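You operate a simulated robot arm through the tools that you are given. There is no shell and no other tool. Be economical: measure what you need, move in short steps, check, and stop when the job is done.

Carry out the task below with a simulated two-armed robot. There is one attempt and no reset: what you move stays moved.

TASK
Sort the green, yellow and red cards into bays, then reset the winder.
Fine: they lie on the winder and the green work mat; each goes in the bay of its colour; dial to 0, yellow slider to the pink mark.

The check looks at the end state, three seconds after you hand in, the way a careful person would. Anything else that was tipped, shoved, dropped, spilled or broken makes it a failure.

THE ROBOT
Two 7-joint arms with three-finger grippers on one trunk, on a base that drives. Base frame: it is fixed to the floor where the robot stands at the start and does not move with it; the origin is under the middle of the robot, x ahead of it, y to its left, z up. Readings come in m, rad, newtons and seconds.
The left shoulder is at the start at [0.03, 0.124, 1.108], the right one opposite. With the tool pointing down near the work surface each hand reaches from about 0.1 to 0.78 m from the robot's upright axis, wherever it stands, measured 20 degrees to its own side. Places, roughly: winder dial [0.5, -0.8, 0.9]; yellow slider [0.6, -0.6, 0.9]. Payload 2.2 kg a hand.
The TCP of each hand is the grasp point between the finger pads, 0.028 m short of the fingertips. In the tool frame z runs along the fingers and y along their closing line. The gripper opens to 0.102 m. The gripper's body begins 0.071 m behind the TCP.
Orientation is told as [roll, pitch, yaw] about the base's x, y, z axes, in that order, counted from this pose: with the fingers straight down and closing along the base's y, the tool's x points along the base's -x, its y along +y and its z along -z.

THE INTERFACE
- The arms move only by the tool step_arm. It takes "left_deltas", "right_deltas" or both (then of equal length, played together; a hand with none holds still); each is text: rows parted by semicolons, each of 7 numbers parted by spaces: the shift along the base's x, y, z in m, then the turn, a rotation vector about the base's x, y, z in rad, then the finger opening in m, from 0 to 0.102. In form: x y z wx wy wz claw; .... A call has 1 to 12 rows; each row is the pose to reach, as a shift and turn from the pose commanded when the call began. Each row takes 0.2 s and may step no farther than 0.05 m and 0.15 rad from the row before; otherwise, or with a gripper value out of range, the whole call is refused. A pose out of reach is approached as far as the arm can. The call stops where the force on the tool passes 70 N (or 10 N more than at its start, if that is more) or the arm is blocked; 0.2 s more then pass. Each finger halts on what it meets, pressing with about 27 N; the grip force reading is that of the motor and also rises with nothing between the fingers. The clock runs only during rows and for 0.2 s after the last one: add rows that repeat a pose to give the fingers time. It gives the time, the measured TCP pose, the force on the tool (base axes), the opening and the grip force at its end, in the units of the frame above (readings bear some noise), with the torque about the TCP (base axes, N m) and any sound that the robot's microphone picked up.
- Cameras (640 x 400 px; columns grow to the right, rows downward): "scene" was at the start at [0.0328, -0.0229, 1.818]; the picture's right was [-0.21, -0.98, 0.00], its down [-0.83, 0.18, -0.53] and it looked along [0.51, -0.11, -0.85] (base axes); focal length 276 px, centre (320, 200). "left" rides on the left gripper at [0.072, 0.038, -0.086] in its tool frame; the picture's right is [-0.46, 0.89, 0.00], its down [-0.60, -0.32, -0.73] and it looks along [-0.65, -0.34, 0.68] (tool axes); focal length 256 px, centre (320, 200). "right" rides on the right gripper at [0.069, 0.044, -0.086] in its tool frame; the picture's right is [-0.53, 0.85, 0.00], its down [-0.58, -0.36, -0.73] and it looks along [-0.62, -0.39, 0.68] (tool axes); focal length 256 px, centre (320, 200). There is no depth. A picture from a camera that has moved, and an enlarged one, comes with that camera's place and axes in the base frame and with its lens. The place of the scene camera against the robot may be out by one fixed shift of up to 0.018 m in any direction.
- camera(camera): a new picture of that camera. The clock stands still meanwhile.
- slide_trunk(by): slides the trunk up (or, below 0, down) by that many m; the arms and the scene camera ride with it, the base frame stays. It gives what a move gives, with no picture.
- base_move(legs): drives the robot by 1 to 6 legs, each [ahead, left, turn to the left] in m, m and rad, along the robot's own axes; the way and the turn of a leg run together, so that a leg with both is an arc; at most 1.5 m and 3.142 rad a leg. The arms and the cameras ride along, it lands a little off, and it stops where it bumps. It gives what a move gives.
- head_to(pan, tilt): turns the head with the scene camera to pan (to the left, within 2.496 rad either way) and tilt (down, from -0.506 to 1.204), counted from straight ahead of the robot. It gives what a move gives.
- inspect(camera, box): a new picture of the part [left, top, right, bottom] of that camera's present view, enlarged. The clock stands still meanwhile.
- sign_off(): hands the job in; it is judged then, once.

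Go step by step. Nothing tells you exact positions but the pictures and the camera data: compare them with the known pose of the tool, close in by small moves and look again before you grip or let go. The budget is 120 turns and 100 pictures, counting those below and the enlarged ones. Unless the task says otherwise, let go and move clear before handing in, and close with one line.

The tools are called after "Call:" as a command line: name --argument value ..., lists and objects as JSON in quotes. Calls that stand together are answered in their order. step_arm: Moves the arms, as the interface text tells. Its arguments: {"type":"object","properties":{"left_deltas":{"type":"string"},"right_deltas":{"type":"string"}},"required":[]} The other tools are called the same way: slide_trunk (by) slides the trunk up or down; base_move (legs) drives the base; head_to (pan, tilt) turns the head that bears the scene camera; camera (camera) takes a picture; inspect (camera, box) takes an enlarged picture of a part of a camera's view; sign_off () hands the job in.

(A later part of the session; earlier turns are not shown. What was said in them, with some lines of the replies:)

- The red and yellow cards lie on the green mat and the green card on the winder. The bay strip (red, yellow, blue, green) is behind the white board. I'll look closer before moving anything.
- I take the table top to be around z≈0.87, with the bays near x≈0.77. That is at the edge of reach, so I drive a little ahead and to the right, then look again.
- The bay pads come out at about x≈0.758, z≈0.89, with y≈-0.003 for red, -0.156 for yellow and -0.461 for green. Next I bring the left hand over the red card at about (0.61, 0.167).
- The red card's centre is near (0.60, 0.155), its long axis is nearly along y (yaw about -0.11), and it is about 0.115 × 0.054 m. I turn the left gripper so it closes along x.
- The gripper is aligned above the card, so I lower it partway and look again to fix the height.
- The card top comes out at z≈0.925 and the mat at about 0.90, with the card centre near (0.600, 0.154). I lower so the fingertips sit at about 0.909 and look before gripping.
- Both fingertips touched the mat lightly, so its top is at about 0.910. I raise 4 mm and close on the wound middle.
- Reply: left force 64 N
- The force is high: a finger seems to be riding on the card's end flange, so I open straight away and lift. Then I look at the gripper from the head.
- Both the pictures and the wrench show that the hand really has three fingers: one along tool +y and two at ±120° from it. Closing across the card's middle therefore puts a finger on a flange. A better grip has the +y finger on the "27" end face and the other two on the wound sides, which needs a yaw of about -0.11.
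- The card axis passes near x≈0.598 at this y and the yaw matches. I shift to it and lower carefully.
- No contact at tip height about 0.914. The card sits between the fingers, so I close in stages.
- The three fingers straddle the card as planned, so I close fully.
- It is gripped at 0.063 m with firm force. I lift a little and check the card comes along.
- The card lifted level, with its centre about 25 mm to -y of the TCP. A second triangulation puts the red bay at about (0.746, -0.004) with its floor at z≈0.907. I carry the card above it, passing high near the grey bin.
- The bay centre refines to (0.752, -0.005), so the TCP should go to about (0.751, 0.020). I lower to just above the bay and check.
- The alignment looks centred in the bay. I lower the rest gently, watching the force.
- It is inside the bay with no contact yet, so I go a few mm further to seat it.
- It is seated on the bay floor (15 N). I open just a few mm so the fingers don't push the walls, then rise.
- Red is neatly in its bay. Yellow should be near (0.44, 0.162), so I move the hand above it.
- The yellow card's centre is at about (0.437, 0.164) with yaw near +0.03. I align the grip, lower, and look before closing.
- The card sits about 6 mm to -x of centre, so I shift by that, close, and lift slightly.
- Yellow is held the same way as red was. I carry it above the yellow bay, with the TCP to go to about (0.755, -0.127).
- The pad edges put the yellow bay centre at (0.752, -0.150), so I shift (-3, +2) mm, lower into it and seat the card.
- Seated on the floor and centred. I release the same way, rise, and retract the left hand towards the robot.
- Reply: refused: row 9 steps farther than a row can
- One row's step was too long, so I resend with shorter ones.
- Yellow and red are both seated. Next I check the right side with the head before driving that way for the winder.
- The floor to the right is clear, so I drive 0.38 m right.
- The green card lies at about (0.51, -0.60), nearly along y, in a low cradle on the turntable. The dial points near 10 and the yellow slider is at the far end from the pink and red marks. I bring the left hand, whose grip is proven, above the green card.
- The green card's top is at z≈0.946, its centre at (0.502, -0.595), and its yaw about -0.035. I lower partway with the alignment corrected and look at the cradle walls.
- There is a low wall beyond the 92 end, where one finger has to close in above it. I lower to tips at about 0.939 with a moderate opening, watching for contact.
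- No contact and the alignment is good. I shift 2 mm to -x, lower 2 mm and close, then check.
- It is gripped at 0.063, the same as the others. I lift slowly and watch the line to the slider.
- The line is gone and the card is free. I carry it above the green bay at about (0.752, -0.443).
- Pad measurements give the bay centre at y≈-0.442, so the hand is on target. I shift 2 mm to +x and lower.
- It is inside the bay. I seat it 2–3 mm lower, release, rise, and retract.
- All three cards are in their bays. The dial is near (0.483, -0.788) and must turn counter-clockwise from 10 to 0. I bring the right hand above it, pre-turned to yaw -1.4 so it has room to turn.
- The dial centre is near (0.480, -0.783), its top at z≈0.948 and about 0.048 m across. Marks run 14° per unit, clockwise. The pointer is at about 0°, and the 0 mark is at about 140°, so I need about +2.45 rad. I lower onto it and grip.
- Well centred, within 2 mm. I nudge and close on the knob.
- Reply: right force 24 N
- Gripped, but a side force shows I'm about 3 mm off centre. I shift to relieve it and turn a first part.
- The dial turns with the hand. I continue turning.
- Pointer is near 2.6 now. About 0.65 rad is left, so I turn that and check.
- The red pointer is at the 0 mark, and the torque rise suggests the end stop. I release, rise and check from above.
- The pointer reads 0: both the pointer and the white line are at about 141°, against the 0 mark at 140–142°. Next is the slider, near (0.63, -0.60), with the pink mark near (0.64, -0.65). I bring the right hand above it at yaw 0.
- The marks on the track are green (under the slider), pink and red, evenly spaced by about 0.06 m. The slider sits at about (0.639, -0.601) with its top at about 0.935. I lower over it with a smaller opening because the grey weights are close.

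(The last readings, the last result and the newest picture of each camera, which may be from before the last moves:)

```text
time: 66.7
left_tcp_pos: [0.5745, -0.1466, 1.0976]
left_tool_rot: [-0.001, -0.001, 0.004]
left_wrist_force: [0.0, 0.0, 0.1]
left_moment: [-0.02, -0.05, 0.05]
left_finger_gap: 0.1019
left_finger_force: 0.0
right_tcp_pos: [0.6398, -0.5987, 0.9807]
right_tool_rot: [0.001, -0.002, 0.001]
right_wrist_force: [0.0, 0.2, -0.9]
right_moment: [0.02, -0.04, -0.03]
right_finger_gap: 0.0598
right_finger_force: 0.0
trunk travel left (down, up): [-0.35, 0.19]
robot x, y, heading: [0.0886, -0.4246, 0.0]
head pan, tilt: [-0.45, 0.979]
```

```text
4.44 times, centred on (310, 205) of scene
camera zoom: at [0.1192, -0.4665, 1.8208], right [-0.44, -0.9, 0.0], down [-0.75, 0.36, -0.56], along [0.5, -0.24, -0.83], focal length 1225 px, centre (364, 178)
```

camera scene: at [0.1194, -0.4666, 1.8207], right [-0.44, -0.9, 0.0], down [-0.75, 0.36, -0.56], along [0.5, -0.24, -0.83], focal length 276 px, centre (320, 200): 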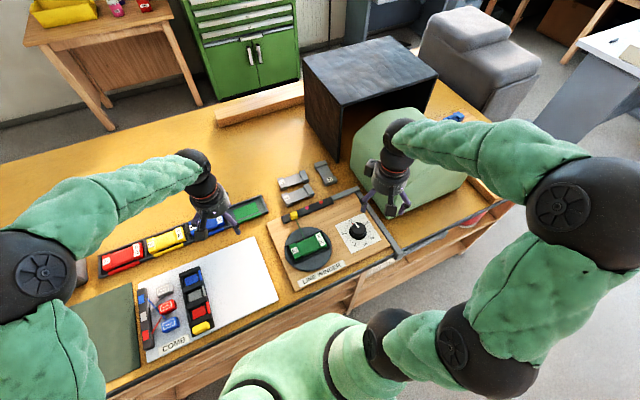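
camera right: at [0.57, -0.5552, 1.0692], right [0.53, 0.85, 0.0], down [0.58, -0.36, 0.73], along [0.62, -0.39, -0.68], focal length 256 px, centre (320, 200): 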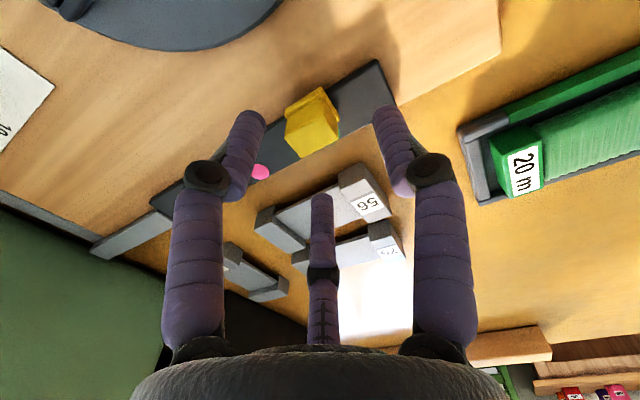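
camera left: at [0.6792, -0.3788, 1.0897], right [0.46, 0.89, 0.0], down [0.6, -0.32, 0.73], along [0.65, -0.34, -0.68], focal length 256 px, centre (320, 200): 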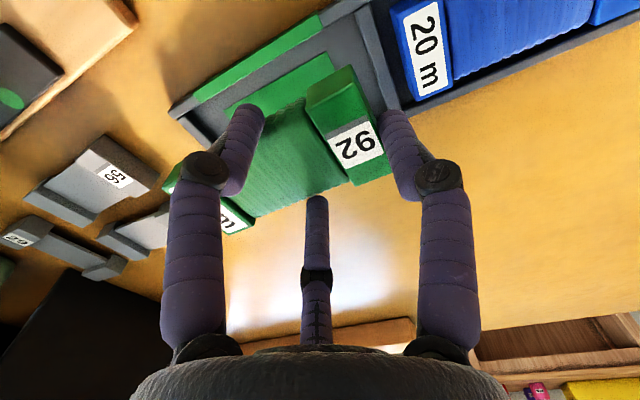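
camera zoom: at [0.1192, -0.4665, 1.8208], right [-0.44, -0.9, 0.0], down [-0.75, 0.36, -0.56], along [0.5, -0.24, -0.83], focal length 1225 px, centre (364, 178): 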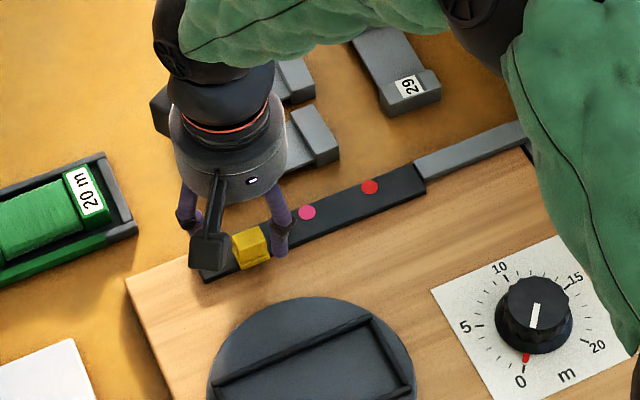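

The slider is centred at about (0.637, -0.602). I adjust, lower so the tips sit just above the track, and check for contact.

Call:
step_arm --right_deltas "-0.002 -0.003 -0.012 0 0 0 0.06; -0.002 -0.003 -0.022 0 0 0 0.06; -0.002 -0.003 -0.028 0 0 0 0.06; -0.002 -0.003 -0.028 0 0 0 0.06"

Call:
inspect --camera "right" --box '[200, 50, 440, 240]'

```text
time: 67.7
left_tcp_pos: [0.5742, -0.1465, 1.0974]
left_tool_rot: [-0.001, -0.001, 0.0]
left_wrist_force: [0.1, 0.1, -0.5]
left_moment: [0.04, -0.01, -0.04]
left_finger_gap: 0.1021
left_finger_force: 0.0
right_tcp_pos: [0.6391, -0.6025, 0.9541]
right_tool_rot: [-0.002, 0.001, 0.001]
right_wrist_force: [-0.1, 0.7, -0.2]
right_moment: [-0.02, -0.01, 0.02]
right_finger_gap: 0.0598
right_finger_force: 0.1
trunk travel left (down, up): [-0.35, 0.19]
robot x, y, heading: [0.0899, -0.4266, -0.005]
head pan, tilt: [-0.45, 0.979]
```

```text
2.11 times, centred on (320, 145) of right
camera zoom: at [0.5685, -0.5596, 1.0418], right [0.53, 0.85, 0.0], down [0.58, -0.36, 0.73], along [0.62, -0.39, -0.68], focal length 539 px, centre (320, 316)
```

zoom: 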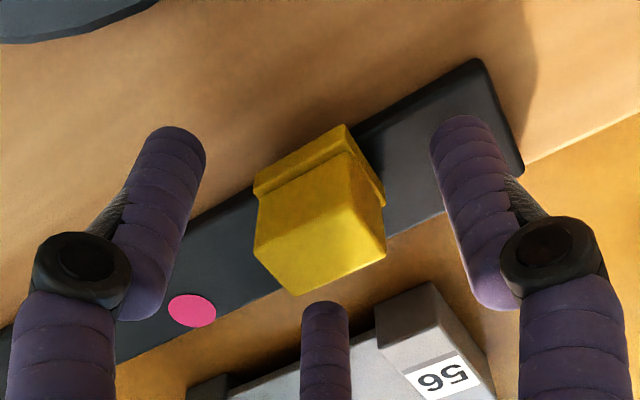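

The slider is exactly on the tool axis with no contact. I close gently.

Call:
step_arm --right_deltas "0 0 0 0 0 0 0.05; 0 0 0 0 0 0 0.04; 0 0 0 0 0 0 0.033; 0 0 0 0 0 0 0.028; 0 0 0 0 0 0 0.024"

Call:
inspect --camera "right" --box '[200, 50, 440, 240]'

```text
time: 68.9
left_tcp_pos: [0.5736, -0.1456, 1.0965]
left_tool_rot: [-0.001, 0.001, -0.001]
left_wrist_force: [-0.1, -0.1, -0.2]
left_moment: [-0.03, -0.01, 0.0]
left_finger_gap: 0.1019
left_finger_force: 0.2
right_tcp_pos: [0.636, -0.6026, 0.9543]
right_tool_rot: [0.0, 0.003, 0.001]
right_wrist_force: [-7.6, -2.7, 3.0]
right_moment: [-0.05, 0.69, 0.25]
right_finger_gap: 0.0322
right_finger_force: 45.4
trunk travel left (down, up): [-0.35, 0.19]
robot x, y, heading: [0.0896, -0.4282, -0.002]
head pan, tilt: [-0.45, 0.979]
```

```text
2.11 times, centred on (320, 145) of right
camera zoom: at [0.5669, -0.5597, 1.0418], right [0.53, 0.85, 0.0], down [0.58, -0.36, 0.73], along [0.62, -0.39, -0.68], focal length 539 px, centre (320, 316)
```

zoom: 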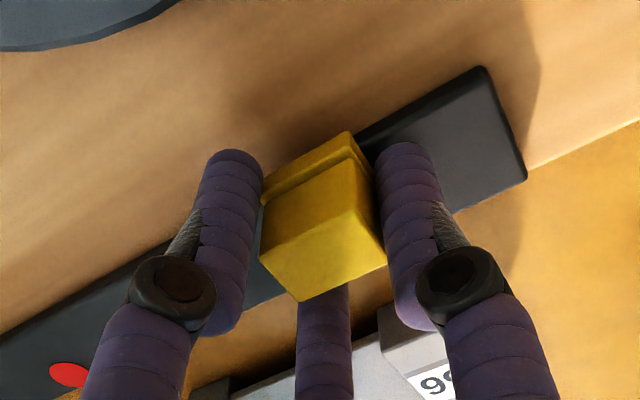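

Gripped. I slide it along -y by 0.059 m.

Call:
step_arm --right_deltas "-0.002 -0.01 0 0 0 0 0.024; -0.002 -0.022 0 0 0 0 0.024; -0.0015 -0.034 0 0 0 0 0.024; -0.0015 -0.046 0 0 0 0 0.024; -0.0015 -0.056 0 0 0 0 0.024; -0.0015 -0.059 0 0 0 0 0.024; -0.0015 -0.059 0 0 0 0 0.024"

Call:
inspect --camera "right" --box '[200, 50, 440, 240]'

Call:
inspect --camera "scene" --box '[250, 160, 370, 250]'

```text
time: 70.5
left_tcp_pos: [0.5742, -0.1469, 1.0957]
left_tool_rot: [0.002, 0.001, 0.003]
left_wrist_force: [-0.5, 0.2, 0.1]
left_moment: [-0.02, 0.03, -0.02]
left_finger_gap: 0.1021
left_finger_force: 0.0
right_tcp_pos: [0.6366, -0.6628, 0.9542]
right_tool_rot: [-0.002, 0.004, 0.003]
right_wrist_force: [-2.2, 0.3, -7.6]
right_moment: [0.05, -0.36, 0.61]
right_finger_gap: 0.0316
right_finger_force: 45.0
trunk travel left (down, up): [-0.35, 0.19]
robot x, y, heading: [0.0848, -0.4284, 0.001]
head pan, tilt: [-0.45, 0.979]
```

```text
2.11 times, centred on (320, 145) of right
camera zoom: at [0.5666, -0.6191, 1.0417], right [0.53, 0.85, 0.0], down [0.58, -0.36, 0.73], along [0.62, -0.39, -0.68], focal length 539 px, centre (320, 316)
```

zoom: 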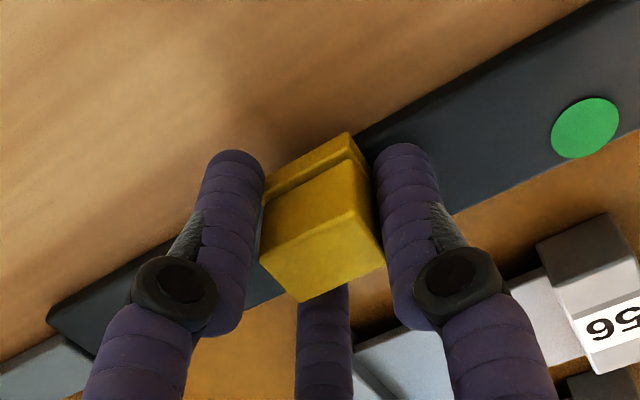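

```text
4.44 times, centred on (310, 205) of scene
camera zoom: at [0.1197, -0.4669, 1.8207], right [-0.44, -0.9, 0.0], down [-0.75, 0.36, -0.56], along [0.5, -0.24, -0.83], focal length 1225 px, centre (364, 178)
```

zoom: 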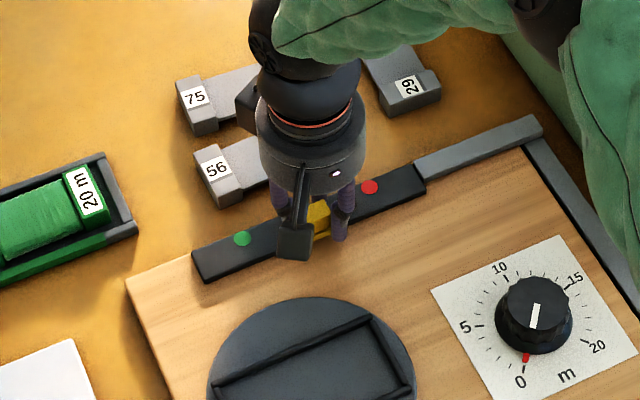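

It looks close to the pink position. I release, rise straight up, and look.

Call:
step_arm --right_deltas "0 0 0 0 0 0 0.035; 0 0 0 0 0 0 0.05; 0 0 0 0 0 0 0.06; 0 0 0.03 0 0 0 0.06; 0 0 0.07 0 0 0 0.07; 0 -0.03 0.11 0 0 0 0.1; 0 -0.03 0.11 0 0 0 0.1"

Call:
inspect --camera "right" --box '[210, 0, 450, 160]'

```text
time: 72.1
left_tcp_pos: [0.575, -0.146, 1.0953]
left_tool_rot: [-0.002, 0.0, 0.001]
left_wrist_force: [-0.3, -0.5, -0.6]
left_moment: [-0.01, -0.03, 0.02]
left_finger_gap: 0.1021
left_finger_force: 0.1
right_tcp_pos: [0.6375, -0.6933, 1.0629]
right_tool_rot: [-0.001, 0.003, 0.003]
right_wrist_force: [-0.1, -1.0, -0.1]
right_moment: [-0.02, 0.0, -0.04]
right_finger_gap: 0.0999
right_finger_force: 0.1
trunk travel left (down, up): [-0.35, 0.19]
robot x, y, heading: [0.087, -0.4278, -0.004]
head pan, tilt: [-0.45, 0.979]
```

```text
2.50 times, centred on (330, 80) of right
camera zoom: at [0.5674, -0.6497, 1.1506], right [0.53, 0.85, 0.0], down [0.58, -0.36, 0.73], along [0.62, -0.39, -0.68], focal length 640 px, centre (295, 500)
```

zoom: 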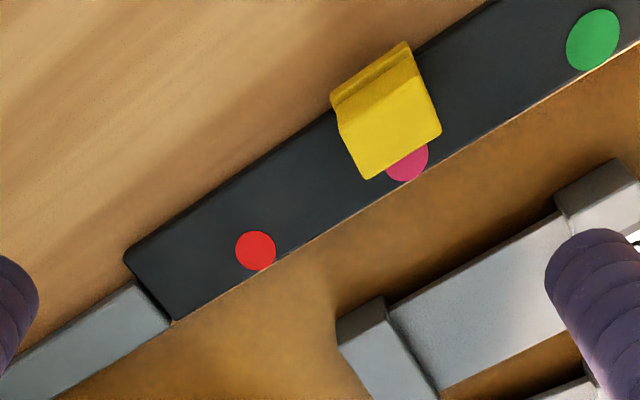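

The slider is over the pink mark. I zoom in to judge the remaining millimetre.

Call:
inspect --camera "right" --box '[320, 10, 400, 80]'

Call:
inspect --camera "scene" --box '[280, 180, 350, 230]'

```text
5.71 times, centred on (360, 45) of right
camera zoom: at [0.5674, -0.6497, 1.1506], right [0.53, 0.85, 0.0], down [0.58, -0.36, 0.73], along [0.62, -0.39, -0.68], focal length 1463 px, centre (91, 1086)
```

zoom: 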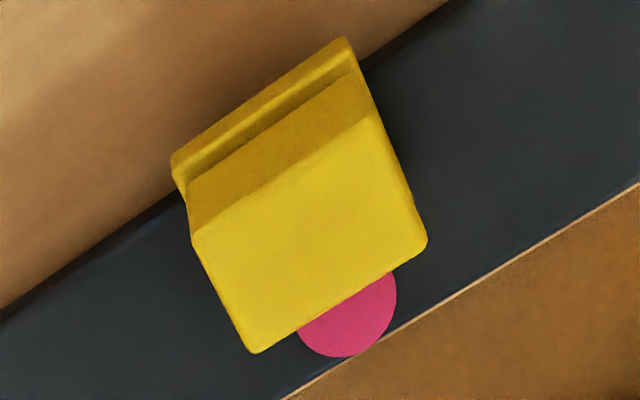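

```text
8.00 times, centred on (315, 205) of scene
camera zoom: at [0.1205, -0.4654, 1.8207], right [-0.44, -0.9, 0.0], down [-0.75, 0.36, -0.56], along [0.5, -0.24, -0.83], focal length 2204 px, centre (360, 160)
```

zoom: 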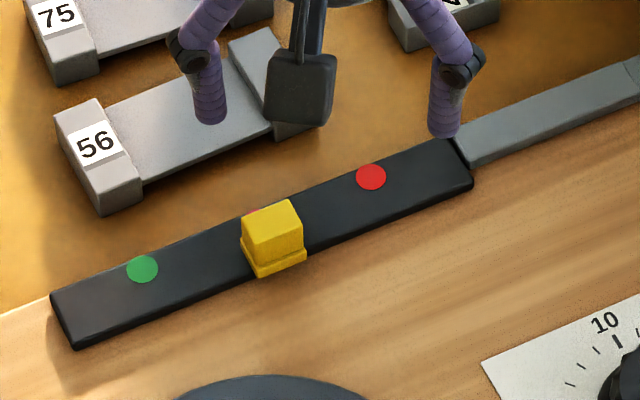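

The slider centre is within about 1 mm of the pink mark. I lift the right hand clear and take one last overall look.

Call:
step_arm --right_deltas "-0.02 -0.02 0.03 0 0 0 0.1; -0.05 -0.04 0.06 0 0 0 0.1; -0.08 -0.06 0.09 0 0 0 0.1; -0.11 -0.07 0.11 0 0 0 0.1"

Call:
camera --camera "scene"

Call:
inspect --camera "scene" --box '[60, 170, 400, 340]'

```text
time: 73.1
left_tcp_pos: [0.573, -0.1458, 1.0976]
left_tool_rot: [0.0, -0.002, 0.001]
left_wrist_force: [-0.1, -0.2, 0.5]
left_moment: [-0.01, -0.02, 0.0]
left_finger_gap: 0.1016
left_finger_force: 0.1
right_tcp_pos: [0.523, -0.763, 1.1738]
right_tool_rot: [0.0, -0.001, 0.001]
right_wrist_force: [-0.1, -0.1, 0.4]
right_moment: [0.0, -0.04, 0.0]
right_finger_gap: 0.0999
right_finger_force: 0.1
trunk travel left (down, up): [-0.35, 0.19]
robot x, y, heading: [0.0895, -0.4303, 0.001]
head pan, tilt: [-0.45, 0.979]
```

```text
27 pictures are left
camera scene: at [0.1175, -0.4662, 1.8208], right [-0.44, -0.9, 0.0], down [-0.75, 0.36, -0.56], along [0.5, -0.24, -0.83], focal length 276 px, centre (320, 200)
```

scene: 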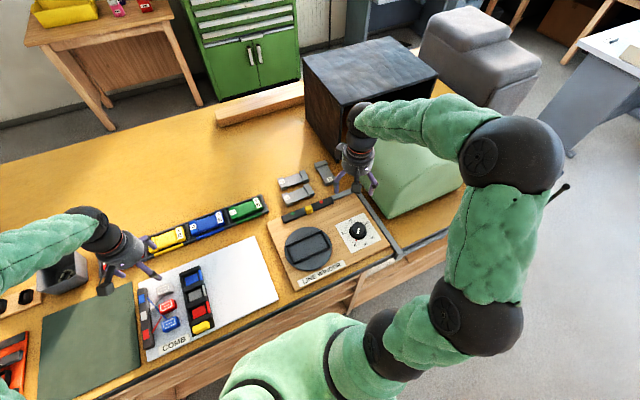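

```text
1.88 times, centred on (230, 255) of scene
camera zoom: at [0.1175, -0.4662, 1.8208], right [-0.44, -0.9, 0.0], down [-0.75, 0.36, -0.56], along [0.5, -0.24, -0.83], focal length 519 px, centre (489, 96)
```

zoom: 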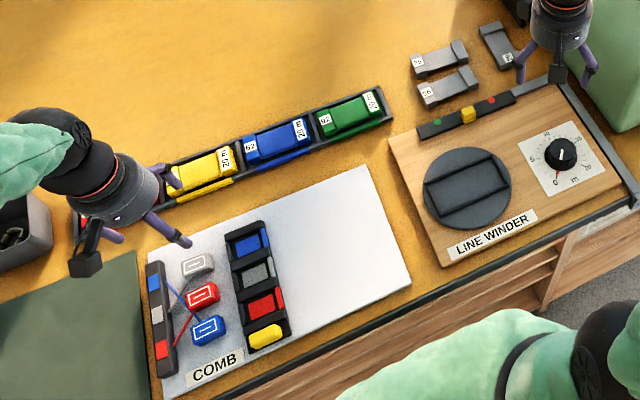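

All three cards are in their bays, the dial is at 0, the slider is on pink, and nothing else looks disturbed. Both hands are open and clear, so I hand in.

Call:
sign_off

```text
The job is handed in.
```

The green, yellow and red cards are in the bays of their colours, the winder dial reads 0, and the yellow slider is on the pink mark; the job is handed in.
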